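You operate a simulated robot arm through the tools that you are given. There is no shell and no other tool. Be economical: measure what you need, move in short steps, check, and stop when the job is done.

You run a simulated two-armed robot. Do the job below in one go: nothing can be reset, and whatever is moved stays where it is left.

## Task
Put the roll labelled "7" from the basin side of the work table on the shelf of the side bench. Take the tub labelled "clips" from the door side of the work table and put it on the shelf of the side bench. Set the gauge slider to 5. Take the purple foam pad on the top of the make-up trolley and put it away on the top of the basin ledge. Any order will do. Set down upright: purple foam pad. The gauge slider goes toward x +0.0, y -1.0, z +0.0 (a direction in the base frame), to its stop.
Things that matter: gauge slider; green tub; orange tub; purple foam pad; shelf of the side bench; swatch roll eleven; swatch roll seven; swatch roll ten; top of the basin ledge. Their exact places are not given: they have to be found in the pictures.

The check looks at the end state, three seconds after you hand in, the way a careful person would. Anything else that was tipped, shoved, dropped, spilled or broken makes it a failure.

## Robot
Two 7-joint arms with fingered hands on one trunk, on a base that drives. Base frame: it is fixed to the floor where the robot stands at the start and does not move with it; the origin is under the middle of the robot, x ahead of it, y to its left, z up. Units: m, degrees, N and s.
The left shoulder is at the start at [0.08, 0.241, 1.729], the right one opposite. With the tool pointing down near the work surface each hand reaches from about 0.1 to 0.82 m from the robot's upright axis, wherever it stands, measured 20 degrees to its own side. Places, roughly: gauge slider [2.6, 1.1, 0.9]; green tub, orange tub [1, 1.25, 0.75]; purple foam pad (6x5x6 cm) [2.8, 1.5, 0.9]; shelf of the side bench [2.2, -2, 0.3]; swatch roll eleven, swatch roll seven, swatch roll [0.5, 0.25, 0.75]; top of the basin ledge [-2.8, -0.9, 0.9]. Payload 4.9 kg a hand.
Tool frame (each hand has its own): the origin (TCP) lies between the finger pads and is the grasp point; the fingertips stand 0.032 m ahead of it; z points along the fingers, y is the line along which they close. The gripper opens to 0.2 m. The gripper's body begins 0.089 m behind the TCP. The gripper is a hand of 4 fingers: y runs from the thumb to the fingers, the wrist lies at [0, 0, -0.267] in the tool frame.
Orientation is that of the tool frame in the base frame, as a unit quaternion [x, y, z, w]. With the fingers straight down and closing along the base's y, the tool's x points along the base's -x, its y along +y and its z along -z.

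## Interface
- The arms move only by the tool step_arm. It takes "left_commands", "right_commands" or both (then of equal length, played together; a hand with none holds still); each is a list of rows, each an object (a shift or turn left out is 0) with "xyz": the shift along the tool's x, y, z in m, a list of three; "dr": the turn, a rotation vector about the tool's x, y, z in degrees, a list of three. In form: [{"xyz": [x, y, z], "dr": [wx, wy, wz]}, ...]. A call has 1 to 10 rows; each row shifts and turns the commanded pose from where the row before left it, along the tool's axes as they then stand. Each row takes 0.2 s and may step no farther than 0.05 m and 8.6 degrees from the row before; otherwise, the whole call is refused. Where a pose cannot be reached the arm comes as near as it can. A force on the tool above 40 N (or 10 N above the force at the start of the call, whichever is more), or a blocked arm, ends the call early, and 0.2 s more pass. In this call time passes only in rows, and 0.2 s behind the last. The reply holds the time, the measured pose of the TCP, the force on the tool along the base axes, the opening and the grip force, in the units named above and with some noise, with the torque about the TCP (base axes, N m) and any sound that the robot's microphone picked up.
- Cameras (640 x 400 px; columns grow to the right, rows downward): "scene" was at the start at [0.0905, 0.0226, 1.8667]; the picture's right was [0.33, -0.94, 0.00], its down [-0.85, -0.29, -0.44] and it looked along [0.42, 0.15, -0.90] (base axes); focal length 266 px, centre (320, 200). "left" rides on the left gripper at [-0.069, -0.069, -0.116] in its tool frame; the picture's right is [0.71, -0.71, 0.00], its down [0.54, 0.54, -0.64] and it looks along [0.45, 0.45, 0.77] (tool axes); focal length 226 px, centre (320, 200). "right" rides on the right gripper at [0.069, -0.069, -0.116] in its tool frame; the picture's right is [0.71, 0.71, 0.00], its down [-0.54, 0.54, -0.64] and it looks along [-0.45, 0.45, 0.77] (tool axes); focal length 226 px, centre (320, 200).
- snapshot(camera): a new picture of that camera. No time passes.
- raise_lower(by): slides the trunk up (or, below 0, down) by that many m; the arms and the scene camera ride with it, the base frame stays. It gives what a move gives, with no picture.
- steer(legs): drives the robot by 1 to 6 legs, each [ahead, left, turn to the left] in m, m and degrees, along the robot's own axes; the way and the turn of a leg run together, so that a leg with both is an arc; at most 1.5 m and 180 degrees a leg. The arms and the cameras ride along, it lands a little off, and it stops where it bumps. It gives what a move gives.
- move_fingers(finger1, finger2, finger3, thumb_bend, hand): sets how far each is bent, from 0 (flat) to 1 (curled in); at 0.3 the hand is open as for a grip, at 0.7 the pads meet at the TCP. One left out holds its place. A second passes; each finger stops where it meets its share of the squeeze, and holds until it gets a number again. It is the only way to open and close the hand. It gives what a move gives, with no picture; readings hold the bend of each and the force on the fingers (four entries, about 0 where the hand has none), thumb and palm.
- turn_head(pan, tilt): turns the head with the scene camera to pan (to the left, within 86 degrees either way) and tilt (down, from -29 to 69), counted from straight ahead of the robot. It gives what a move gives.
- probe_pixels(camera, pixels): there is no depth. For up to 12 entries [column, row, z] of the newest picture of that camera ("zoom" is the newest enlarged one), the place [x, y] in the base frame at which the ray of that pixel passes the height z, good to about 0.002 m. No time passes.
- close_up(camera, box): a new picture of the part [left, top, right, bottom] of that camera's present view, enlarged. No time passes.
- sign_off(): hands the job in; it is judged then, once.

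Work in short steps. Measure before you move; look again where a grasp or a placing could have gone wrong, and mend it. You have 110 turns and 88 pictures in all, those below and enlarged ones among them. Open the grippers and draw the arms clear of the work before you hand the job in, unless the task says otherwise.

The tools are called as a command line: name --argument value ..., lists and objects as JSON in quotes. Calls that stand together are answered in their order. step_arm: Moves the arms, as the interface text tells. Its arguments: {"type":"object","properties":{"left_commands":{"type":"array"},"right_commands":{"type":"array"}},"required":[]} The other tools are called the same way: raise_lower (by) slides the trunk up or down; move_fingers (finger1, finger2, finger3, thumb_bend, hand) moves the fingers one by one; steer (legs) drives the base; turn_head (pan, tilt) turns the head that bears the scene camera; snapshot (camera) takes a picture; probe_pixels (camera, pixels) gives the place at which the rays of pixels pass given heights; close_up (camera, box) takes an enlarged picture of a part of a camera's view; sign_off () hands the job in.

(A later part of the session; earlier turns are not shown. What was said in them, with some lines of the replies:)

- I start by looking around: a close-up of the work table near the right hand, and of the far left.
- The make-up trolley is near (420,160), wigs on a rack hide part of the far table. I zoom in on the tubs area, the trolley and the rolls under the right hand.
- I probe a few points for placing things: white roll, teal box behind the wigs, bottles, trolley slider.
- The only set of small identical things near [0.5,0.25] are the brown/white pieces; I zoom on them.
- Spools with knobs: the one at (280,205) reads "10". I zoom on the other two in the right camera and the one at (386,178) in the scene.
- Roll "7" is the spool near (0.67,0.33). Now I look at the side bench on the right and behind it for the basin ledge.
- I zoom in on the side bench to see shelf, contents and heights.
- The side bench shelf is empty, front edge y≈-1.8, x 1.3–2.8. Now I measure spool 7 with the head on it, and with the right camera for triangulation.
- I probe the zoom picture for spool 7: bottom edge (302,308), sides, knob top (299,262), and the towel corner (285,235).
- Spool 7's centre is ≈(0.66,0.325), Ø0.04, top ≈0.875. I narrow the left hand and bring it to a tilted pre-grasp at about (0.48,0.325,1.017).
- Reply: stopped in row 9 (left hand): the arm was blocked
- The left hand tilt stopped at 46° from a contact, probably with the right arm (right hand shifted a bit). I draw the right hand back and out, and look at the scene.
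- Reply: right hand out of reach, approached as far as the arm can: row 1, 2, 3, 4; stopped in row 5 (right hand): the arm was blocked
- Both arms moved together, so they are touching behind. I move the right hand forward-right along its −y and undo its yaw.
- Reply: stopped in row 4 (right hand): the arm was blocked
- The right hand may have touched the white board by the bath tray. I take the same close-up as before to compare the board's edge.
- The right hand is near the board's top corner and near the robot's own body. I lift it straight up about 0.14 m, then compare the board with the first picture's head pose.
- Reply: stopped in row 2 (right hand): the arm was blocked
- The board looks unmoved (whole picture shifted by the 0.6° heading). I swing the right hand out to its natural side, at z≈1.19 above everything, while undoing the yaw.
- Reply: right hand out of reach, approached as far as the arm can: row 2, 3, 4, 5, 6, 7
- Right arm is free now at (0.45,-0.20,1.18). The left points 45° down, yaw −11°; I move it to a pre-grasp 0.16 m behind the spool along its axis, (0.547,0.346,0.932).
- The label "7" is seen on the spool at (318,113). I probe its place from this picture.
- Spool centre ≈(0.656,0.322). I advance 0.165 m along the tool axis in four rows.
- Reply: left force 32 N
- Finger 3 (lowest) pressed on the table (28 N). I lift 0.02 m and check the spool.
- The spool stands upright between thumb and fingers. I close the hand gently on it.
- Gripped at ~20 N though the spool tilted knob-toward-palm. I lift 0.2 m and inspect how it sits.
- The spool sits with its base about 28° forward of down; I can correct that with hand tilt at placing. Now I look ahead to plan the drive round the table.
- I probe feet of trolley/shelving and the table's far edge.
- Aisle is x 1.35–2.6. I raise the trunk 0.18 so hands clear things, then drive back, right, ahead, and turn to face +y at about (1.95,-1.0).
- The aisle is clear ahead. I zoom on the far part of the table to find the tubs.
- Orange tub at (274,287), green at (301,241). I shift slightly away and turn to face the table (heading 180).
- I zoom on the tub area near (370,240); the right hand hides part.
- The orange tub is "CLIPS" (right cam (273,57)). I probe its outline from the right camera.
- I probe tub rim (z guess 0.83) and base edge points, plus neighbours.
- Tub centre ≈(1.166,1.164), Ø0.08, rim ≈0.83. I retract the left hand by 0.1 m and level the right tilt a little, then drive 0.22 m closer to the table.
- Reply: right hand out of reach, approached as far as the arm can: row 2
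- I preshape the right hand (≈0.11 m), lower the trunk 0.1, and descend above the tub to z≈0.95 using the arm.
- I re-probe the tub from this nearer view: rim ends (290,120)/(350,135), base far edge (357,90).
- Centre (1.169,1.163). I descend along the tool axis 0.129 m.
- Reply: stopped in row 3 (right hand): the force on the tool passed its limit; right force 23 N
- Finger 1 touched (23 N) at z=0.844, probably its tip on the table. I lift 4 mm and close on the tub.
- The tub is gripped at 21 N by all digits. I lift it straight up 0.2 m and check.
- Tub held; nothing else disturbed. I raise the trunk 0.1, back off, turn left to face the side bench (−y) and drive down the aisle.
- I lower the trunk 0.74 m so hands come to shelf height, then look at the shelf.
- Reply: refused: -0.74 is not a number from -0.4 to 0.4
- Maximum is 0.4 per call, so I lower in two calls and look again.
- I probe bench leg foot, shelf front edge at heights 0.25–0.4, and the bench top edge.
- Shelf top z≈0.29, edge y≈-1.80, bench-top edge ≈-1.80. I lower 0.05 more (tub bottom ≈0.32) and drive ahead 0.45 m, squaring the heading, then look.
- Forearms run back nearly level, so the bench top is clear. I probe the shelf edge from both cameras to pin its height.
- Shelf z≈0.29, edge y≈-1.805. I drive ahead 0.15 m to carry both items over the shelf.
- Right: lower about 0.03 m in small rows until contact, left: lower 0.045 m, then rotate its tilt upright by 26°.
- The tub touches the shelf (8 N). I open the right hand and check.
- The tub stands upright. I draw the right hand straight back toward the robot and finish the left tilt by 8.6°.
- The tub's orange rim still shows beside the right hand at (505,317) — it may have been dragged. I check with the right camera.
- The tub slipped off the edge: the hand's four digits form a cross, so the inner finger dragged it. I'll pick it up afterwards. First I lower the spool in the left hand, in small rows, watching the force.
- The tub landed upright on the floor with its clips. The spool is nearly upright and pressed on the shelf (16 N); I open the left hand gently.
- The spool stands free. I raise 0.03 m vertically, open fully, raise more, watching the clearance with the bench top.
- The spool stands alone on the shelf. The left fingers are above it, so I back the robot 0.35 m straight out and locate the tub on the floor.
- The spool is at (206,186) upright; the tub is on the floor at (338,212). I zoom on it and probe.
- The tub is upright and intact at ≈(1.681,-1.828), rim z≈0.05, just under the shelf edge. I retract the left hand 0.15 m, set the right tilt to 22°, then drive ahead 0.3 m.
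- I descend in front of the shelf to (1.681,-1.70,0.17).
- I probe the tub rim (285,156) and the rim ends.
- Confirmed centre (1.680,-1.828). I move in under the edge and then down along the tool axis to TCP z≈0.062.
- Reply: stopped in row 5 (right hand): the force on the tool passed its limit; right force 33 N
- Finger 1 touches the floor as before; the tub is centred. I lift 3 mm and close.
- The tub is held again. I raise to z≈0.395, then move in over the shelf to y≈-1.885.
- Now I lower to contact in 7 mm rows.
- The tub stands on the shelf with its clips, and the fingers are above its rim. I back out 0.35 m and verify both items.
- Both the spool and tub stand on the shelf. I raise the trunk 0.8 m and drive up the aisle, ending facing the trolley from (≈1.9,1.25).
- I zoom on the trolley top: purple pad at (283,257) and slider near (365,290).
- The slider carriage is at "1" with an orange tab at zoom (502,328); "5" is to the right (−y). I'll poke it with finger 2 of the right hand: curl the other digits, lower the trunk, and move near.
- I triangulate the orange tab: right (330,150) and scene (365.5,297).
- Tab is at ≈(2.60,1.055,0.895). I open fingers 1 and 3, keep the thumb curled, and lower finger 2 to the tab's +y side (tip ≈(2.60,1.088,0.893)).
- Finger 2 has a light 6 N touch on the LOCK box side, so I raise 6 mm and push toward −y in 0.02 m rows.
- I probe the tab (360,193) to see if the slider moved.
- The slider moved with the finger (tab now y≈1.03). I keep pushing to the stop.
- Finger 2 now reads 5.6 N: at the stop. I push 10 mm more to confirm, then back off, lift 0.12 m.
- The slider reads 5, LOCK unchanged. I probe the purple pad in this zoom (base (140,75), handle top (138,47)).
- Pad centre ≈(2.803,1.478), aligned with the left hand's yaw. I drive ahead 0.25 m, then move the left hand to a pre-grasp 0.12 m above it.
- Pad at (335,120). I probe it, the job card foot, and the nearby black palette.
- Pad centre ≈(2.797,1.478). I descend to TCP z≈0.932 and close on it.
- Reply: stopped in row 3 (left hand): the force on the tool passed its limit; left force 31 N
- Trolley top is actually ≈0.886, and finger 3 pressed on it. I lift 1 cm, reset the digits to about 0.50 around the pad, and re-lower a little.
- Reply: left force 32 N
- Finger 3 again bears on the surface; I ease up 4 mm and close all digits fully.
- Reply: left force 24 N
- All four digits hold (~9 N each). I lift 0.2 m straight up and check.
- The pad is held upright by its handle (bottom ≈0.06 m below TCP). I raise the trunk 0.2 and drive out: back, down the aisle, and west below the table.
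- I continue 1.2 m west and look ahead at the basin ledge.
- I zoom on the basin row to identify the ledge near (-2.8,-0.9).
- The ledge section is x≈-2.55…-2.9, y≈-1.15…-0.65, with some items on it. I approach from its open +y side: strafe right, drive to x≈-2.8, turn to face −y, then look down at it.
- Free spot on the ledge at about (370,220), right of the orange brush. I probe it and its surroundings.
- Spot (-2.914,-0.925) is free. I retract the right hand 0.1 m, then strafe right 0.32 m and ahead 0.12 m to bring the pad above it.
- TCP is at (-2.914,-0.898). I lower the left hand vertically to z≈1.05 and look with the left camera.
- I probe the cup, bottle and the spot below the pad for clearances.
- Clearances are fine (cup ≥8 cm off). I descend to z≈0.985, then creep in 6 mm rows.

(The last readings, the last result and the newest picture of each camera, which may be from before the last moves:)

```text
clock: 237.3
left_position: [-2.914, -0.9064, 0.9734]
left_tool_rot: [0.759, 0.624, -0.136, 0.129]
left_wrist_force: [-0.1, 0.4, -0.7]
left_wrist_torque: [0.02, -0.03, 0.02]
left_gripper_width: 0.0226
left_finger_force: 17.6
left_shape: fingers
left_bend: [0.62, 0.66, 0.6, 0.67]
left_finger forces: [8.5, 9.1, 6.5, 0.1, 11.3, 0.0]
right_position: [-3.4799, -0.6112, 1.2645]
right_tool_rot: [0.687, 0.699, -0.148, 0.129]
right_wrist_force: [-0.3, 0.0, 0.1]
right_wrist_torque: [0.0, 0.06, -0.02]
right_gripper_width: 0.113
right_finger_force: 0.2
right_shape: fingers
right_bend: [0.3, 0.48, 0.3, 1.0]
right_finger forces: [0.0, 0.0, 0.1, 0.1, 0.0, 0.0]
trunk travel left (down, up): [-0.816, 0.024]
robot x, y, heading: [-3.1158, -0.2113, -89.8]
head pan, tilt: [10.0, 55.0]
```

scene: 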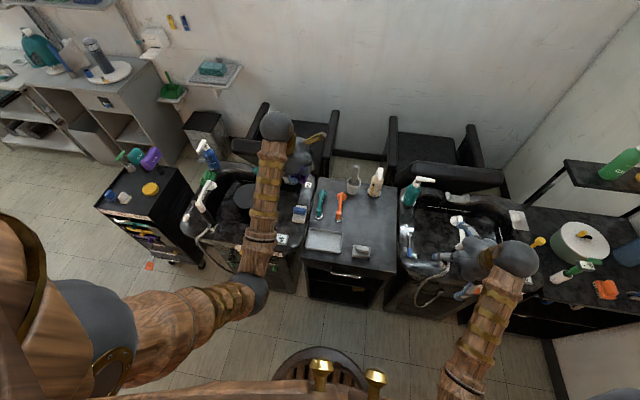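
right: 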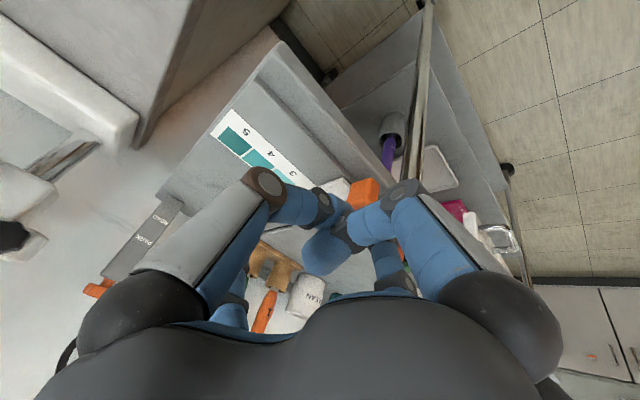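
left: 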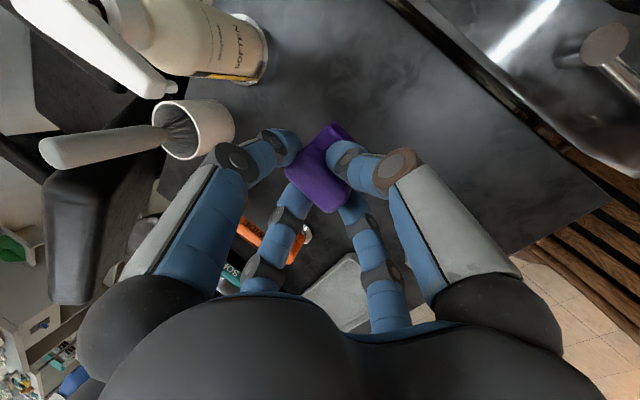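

No contact yet; I keep creeping down.

step_arm --left_commands '[{"xyz": [0.0022, 0, 0.0056]}, {"xyz": [0.0022, 0, 0.0056]}]'

step_arm --left_commands '[{"xyz": [0.0019, 0, 0.0046]}]'

```text
clock: 237.9
left_position: [-2.913, -0.9079, 0.9615]
left_tool_rot: [0.759, 0.623, -0.135, 0.129]
left_wrist_force: [0.3, -0.1, -0.7]
left_wrist_torque: [0.02, -0.02, -0.01]
left_gripper_width: 0.0227
left_finger_force: 17.3
left_shape: fingers
left_bend: [0.62, 0.66, 0.6, 0.67]
left_finger forces: [8.5, 9.1, 6.4, 0.0, 11.3, 0.1]
right_position: [-3.4814, -0.6102, 1.2647]
right_tool_rot: [0.688, 0.699, -0.148, 0.129]
right_wrist_force: [0.9, -1.0, 0.6]
right_wrist_torque: [0.03, 0.01, 0.01]
right_gripper_width: 0.1133
right_finger_force: 0.0
right_shape: fingers
right_bend: [0.3, 0.48, 0.3, 1.0]
right_finger forces: [0.0, 0.0, 0.0, 0.0, 0.0, 0.1]
trunk travel left (down, up): [-0.816, 0.024]
robot x, y, heading: [-3.1086, -0.2117, -89.8]
head pan, tilt: [10.0, 55.0]
```

```text
clock: 238.3
left_position: [-2.9139, -0.9077, 0.9569]
left_tool_rot: [0.759, 0.624, -0.135, 0.128]
left_wrist_force: [0.1, -0.1, -0.1]
left_wrist_torque: [0.01, -0.01, -0.01]
left_gripper_width: 0.0226
left_finger_force: 17.4
left_shape: fingers
left_bend: [0.62, 0.66, 0.6, 0.67]
left_finger forces: [8.5, 9.1, 6.5, 0.0, 11.2, 0.1]
right_position: [-3.4805, -0.6107, 1.2644]
right_tool_rot: [0.689, 0.698, -0.147, 0.129]
right_wrist_force: [-0.6, -0.3, -0.4]
right_wrist_torque: [0.03, 0.02, 0.05]
right_gripper_width: 0.113
right_finger_force: 0.0
right_shape: fingers
right_bend: [0.3, 0.48, 0.3, 1.0]
right_finger forces: [0.0, 0.0, 0.0, 0.1, 0.0, 0.0]
trunk travel left (down, up): [-0.816, 0.024]
robot x, y, heading: [-3.1113, -0.2158, -90.0]
head pan, tilt: [10.0, 55.0]
```

Still free; two more small steps, read separately.

step_arm --left_commands '[{"xyz": [0.0022, 0, 0.0056]}]'

step_arm --left_commands '[{"xyz": [0.0019, 0, 0.0046]}]'

```text
clock: 238.7
left_position: [-2.912, -0.908, 0.9497]
left_tool_rot: [0.759, 0.624, -0.134, 0.128]
left_wrist_force: [0.6, -0.7, -1.1]
left_wrist_torque: [0.01, -0.03, -0.02]
left_gripper_width: 0.0225
left_finger_force: 18.2
left_shape: fingers
left_bend: [0.62, 0.66, 0.6, 0.67]
left_finger forces: [8.5, 9.2, 6.5, 0.1, 11.3, 0.1]
right_position: [-3.481, -0.6109, 1.2648]
right_tool_rot: [0.687, 0.699, -0.148, 0.129]
right_wrist_force: [0.1, 0.3, 0.0]
right_wrist_torque: [0.02, -0.01, -0.01]
right_gripper_width: 0.1131
right_finger_force: 0.0
right_shape: fingers
right_bend: [0.3, 0.48, 0.3, 1.0]
right_finger forces: [0.0, 0.0, 0.1, 0.0, 0.0, 0.0]
trunk travel left (down, up): [-0.816, 0.024]
robot x, y, heading: [-3.1111, -0.2102, -89.8]
head pan, tilt: [10.0, 55.0]
```

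```text
clock: 239.1
left_position: [-2.9135, -0.9065, 0.9454]
left_tool_rot: [0.76, 0.622, -0.135, 0.128]
left_wrist_force: [0.3, 0.2, 2.4]
left_wrist_torque: [0.09, -0.06, 0.02]
left_gripper_width: 0.0228
left_finger_force: 19.7
left_shape: fingers
left_bend: [0.62, 0.66, 0.6, 0.67]
left_finger forces: [9.2, 9.6, 8.0, 0.1, 12.1, 0.0]
right_position: [-3.4818, -0.6103, 1.2636]
right_tool_rot: [0.687, 0.699, -0.148, 0.129]
right_wrist_force: [-0.2, 0.3, -0.8]
right_wrist_torque: [0.03, -0.01, 0.0]
right_gripper_width: 0.113
right_finger_force: 0.1
right_shape: fingers
right_bend: [0.3, 0.48, 0.3, 1.0]
right_finger forces: [0.0, 0.0, 0.0, 0.1, 0.0, 0.1]
trunk travel left (down, up): [-0.816, 0.024]
robot x, y, heading: [-3.1131, -0.206, -89.9]
head pan, tilt: [10.0, 55.0]
```

Contact at z≈0.945. I seat it 2 mm more and open the hand just enough (0.54) to let go.

step_arm --left_commands '[{"xyz": [0.0008, 0, 0.0019]}]'

move_fingers --hand "left" --finger1 0.52 --finger2 0.53 --finger3 0.53 --thumb_bend 0.53

```text
clock: 239.5
left_position: [-2.9138, -0.9073, 0.9443]
left_tool_rot: [0.76, 0.623, -0.136, 0.129]
left_wrist_force: [-0.2, -0.4, 10.0]
left_wrist_torque: [0.16, -0.02, 0.04]
left_gripper_width: 0.0228
left_finger_force: 22.9
left_shape: fingers
left_bend: [0.62, 0.66, 0.6, 0.67]
left_finger forces: [10.7, 10.3, 11.0, 0.1, 12.8, 0.1]
right_position: [-3.4811, -0.61, 1.2641]
right_tool_rot: [0.688, 0.699, -0.148, 0.13]
right_wrist_force: [-0.5, 0.0, -0.1]
right_wrist_torque: [0.0, -0.01, 0.02]
right_gripper_width: 0.1128
right_finger_force: 0.0
right_shape: fingers
right_bend: [0.3, 0.48, 0.3, 1.0]
right_finger forces: [0.0, 0.0, 0.0, 0.0, 0.0, 0.1]
trunk travel left (down, up): [-0.816, 0.024]
robot x, y, heading: [-3.1082, -0.209, -89.6]
head pan, tilt: [10.0, 55.0]
```

```text
clock: 240.5
left_position: [-2.9128, -0.9059, 0.9434]
left_tool_rot: [0.759, 0.624, -0.135, 0.128]
left_wrist_force: [-0.1, 0.1, 0.0]
left_wrist_torque: [0.0, 0.02, -0.05]
left_gripper_width: 0.0596
left_finger_force: 0.0
left_shape: fingers
left_bend: [0.52, 0.53, 0.53, 0.53]
left_finger forces: [0.1, 0.1, 0.1, 0.1, 0.0, 0.0]
right_position: [-3.482, -0.6106, 1.2651]
right_tool_rot: [0.688, 0.699, -0.147, 0.128]
right_wrist_force: [-0.2, 0.6, -0.4]
right_wrist_torque: [-0.01, -0.01, 0.02]
right_gripper_width: 0.1133
right_finger_force: 0.1
right_shape: fingers
right_bend: [0.3, 0.48, 0.3, 1.0]
right_finger forces: [0.0, 0.0, 0.1, 0.1, 0.0, 0.1]
trunk travel left (down, up): [-0.816, 0.024]
robot x, y, heading: [-3.1119, -0.2043, -89.8]
head pan, tilt: [10.0, 55.0]
```

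Released with no forces. I rise 2 cm, open wider, then lift 0.24 m straight up.

step_arm --left_commands '[{"xyz": [-0.0037, 0, -0.0093]}, {"xyz": [-0.0037, 0, -0.0093]}]'

move_fingers --hand "left" --finger1 0.45 --finger2 0.42 --finger3 0.42 --thumb_bend 0.42

step_arm --left_commands '[{"xyz": [-0.0074, 0, -0.0186]}, {"xyz": [-0.0148, 0, -0.0371]}, {"xyz": [-0.0148, 0, -0.0371]}, {"xyz": [-0.0148, 0, -0.0371]}, {"xyz": [-0.0148, 0, -0.0371]}, {"xyz": [-0.0148, 0, -0.0371]}, {"xyz": [-0.0148, 0, -0.0371]}]'

```text
clock: 241.1
left_position: [-2.9124, -0.9063, 0.9634]
left_tool_rot: [0.759, 0.624, -0.136, 0.128]
left_wrist_force: [0.7, -0.2, -0.4]
left_wrist_torque: [-0.03, 0.02, 0.0]
left_gripper_width: 0.0596
left_finger_force: 0.2
left_shape: fingers
left_bend: [0.52, 0.53, 0.53, 0.53]
left_finger forces: [0.1, 0.0, 0.0, 0.0, 0.0, 0.1]
right_position: [-3.4819, -0.6102, 1.2652]
right_tool_rot: [0.687, 0.699, -0.149, 0.13]
right_wrist_force: [0.1, 0.3, 0.6]
right_wrist_torque: [0.01, 0.03, -0.04]
right_gripper_width: 0.113
right_finger_force: 0.0
right_shape: fingers
right_bend: [0.3, 0.48, 0.3, 1.0]
right_finger forces: [0.0, 0.0, 0.0, 0.0, 0.0, 0.0]
trunk travel left (down, up): [-0.816, 0.024]
robot x, y, heading: [-3.1132, -0.2128, -90.0]
head pan, tilt: [10.0, 55.0]
```

```text
clock: 242.1
left_position: [-2.9139, -0.9075, 0.9619]
left_tool_rot: [0.76, 0.623, -0.135, 0.128]
left_wrist_force: [-0.4, -0.8, 0.3]
left_wrist_torque: [0.01, 0.02, -0.04]
left_gripper_width: 0.0927
left_finger_force: 0.1
left_shape: fingers
left_bend: [0.45, 0.42, 0.42, 0.42]
left_finger forces: [0.1, 0.0, 0.0, 0.0, 0.0, 0.0]
right_position: [-3.482, -0.611, 1.2638]
right_tool_rot: [0.688, 0.699, -0.148, 0.128]
right_wrist_force: [-0.8, 0.5, -0.2]
right_wrist_torque: [-0.01, 0.0, 0.03]
right_gripper_width: 0.1132
right_finger_force: 0.0
right_shape: fingers
right_bend: [0.3, 0.48, 0.3, 1.0]
right_finger forces: [0.0, 0.1, 0.0, 0.1, 0.0, 0.0]
trunk travel left (down, up): [-0.816, 0.024]
robot x, y, heading: [-3.1108, -0.2114, -89.9]
head pan, tilt: [10.0, 55.0]
```

```text
clock: 243.7
left_position: [-2.9196, -0.9081, 1.2245]
left_tool_rot: [0.76, 0.623, -0.135, 0.128]
left_wrist_force: [-1.0, 0.1, 1.2]
left_wrist_torque: [-0.04, 0.01, 0.03]
left_gripper_width: 0.0928
left_finger_force: 0.1
left_shape: fingers
left_bend: [0.45, 0.42, 0.42, 0.42]
left_finger forces: [0.1, 0.0, 0.0, 0.0, 0.0, 0.0]
right_position: [-3.4811, -0.6103, 1.2648]
right_tool_rot: [0.687, 0.699, -0.148, 0.129]
right_wrist_force: [0.3, 0.3, -0.2]
right_wrist_torque: [-0.03, 0.01, 0.01]
right_gripper_width: 0.1131
right_finger_force: 0.1
right_shape: fingers
right_bend: [0.3, 0.48, 0.3, 1.0]
right_finger forces: [0.0, 0.0, 0.0, 0.1, 0.1, 0.0]
trunk travel left (down, up): [-0.816, 0.024]
robot x, y, heading: [-3.1104, -0.2111, -89.9]
head pan, tilt: [10.0, 55.0]
```

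I open both hands, back the robot 0.4 m away from the ledge, and use the last picture to check the pad.

steer --legs '[[-0.4, 0, 0]]'

move_fingers --hand "right" --finger1 0.3 --finger2 0.3 --finger3 0.3 --thumb_bend 0.3

move_fingers --hand "left" --finger1 0.3 --finger2 0.3 --finger3 0.3 --thumb_bend 0.3

turn_head --pan 14 --tilt 42

close_up --camera "scene" --box '[240, 120, 400, 280]'

```text
clock: 246.2
left_position: [-2.9157, -0.5147, 1.2232]
left_tool_rot: [0.757, 0.627, -0.134, 0.128]
left_wrist_force: [0.3, -0.6, -0.8]
left_wrist_torque: [0.05, 0.02, 0.0]
left_gripper_width: 0.0925
left_finger_force: 0.0
left_shape: fingers
left_bend: [0.45, 0.42, 0.42, 0.42]
left_finger forces: [0.0, 0.1, 0.1, 0.0, 0.0, 0.1]
right_position: [-3.4798, -0.2209, 1.2634]
right_tool_rot: [0.685, 0.702, -0.146, 0.129]
right_wrist_force: [0.9, 0.5, 0.3]
right_wrist_torque: [0.04, -0.03, 0.01]
right_gripper_width: 0.1131
right_finger_force: 0.1
right_shape: fingers
right_bend: [0.3, 0.48, 0.3, 1.0]
right_finger forces: [0.0, 0.0, 0.1, 0.0, 0.0, 0.0]
trunk travel left (down, up): [-0.816, 0.024]
robot x, y, heading: [-3.1126, 0.188, -89.3]
head pan, tilt: [10.0, 55.0]
```

```text
clock: 247.2
left_position: [-2.9158, -0.5105, 1.225]
left_tool_rot: [0.757, 0.626, -0.136, 0.129]
left_wrist_force: [0.1, -0.1, -0.5]
left_wrist_torque: [-0.07, 0.01, 0.01]
left_gripper_width: 0.0926
left_finger_force: 0.0
left_shape: fingers
left_bend: [0.45, 0.42, 0.42, 0.42]
left_finger forces: [0.0, 0.1, 0.1, 0.0, 0.0, 0.1]
right_position: [-3.4801, -0.2165, 1.2643]
right_tool_rot: [0.685, 0.702, -0.148, 0.13]
right_wrist_force: [-0.1, -0.6, -0.8]
right_wrist_torque: [0.0, -0.02, 0.01]
right_gripper_width: 0.1399
right_finger_force: 0.0
right_shape: fingers
right_bend: [0.3, 0.3, 0.3, 0.3]
right_finger forces: [0.0, 0.0, 0.0, 0.0, 0.1, 0.0]
trunk travel left (down, up): [-0.816, 0.024]
robot x, y, heading: [-3.1162, 0.1841, -89.4]
head pan, tilt: [10.0, 55.0]
```

```text
clock: 248.2
left_position: [-2.9165, -0.5127, 1.2239]
left_tool_rot: [0.756, 0.627, -0.135, 0.129]
left_wrist_force: [0.1, 0.6, -0.8]
left_wrist_torque: [-0.01, 0.04, -0.02]
left_gripper_width: 0.1399
left_finger_force: 0.1
left_shape: fingers
left_bend: [0.3, 0.3, 0.3, 0.3]
left_finger forces: [0.1, 0.0, 0.1, 0.0, 0.0, 0.0]
right_position: [-3.4807, -0.218, 1.2646]
right_tool_rot: [0.685, 0.702, -0.146, 0.129]
right_wrist_force: [-0.4, -0.8, 0.4]
right_wrist_torque: [-0.04, 0.0, -0.01]
right_gripper_width: 0.1399
right_finger_force: 0.2
right_shape: fingers
right_bend: [0.3, 0.3, 0.3, 0.3]
right_finger forces: [0.1, 0.0, 0.0, 0.0, 0.0, 0.1]
trunk travel left (down, up): [-0.816, 0.024]
robot x, y, heading: [-3.111, 0.1846, -89.2]
head pan, tilt: [10.0, 55.0]
```

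```text
clock: 248.9
left_position: [-2.9158, -0.5117, 1.2236]
left_tool_rot: [0.757, 0.626, -0.134, 0.128]
left_wrist_force: [0.1, -0.5, 0.4]
left_wrist_torque: [0.0, 0.0, -0.01]
left_gripper_width: 0.1398
left_finger_force: 0.1
left_shape: fingers
left_bend: [0.3, 0.3, 0.3, 0.3]
left_finger forces: [0.0, 0.0, 0.1, 0.1, 0.0, 0.0]
right_position: [-3.48, -0.2181, 1.2643]
right_tool_rot: [0.686, 0.701, -0.148, 0.13]
right_wrist_force: [-0.6, -0.7, 0.4]
right_wrist_torque: [0.02, -0.03, 0.04]
right_gripper_width: 0.1398
right_finger_force: 0.1
right_shape: fingers
right_bend: [0.3, 0.3, 0.3, 0.3]
right_finger forces: [0.1, 0.0, 0.1, 0.0, 0.0, 0.0]
trunk travel left (down, up): [-0.816, 0.024]
robot x, y, heading: [-3.1153, 0.1831, -89.6]
head pan, tilt: [14.0, 42.0]
```

```text
2.50 times, centred on (320, 200) of scene
```

zoom: 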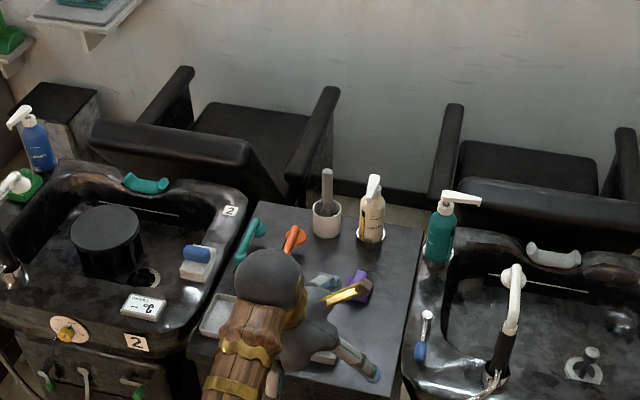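

The picture shows the pad standing on the ledge at (360,288) with the cup, bottle and brushes where they were. Both hands are open and clear, so I hand in.

sign_off

```text
The job is handed in.
```

All four parts are done and handed in, but the clips tub was dropped once along the way. As I first drew back from the side bench shelf, a finger dragged it off the edge onto the floor, about 0.3 m down. It landed upright with its clips inside, and I picked it up and put it back on the shelf.

- **Roll "7":** it stands upright on the side bench shelf.
- **"Clips" tub:** the orange tub stands on the same shelf.
- **Gauge slider:** it is at 5, pushed to its stop.
- **Purple foam pad:** it is on top of the basin ledge. In the last picture it looks upright, though the left hand partly hides it.

Early on, the arms blocked each other over the work table, with the right hand close to the white board. The board looked unmoved in the picture I took afterwards. At the end both hands were open and backed away from the ledge.
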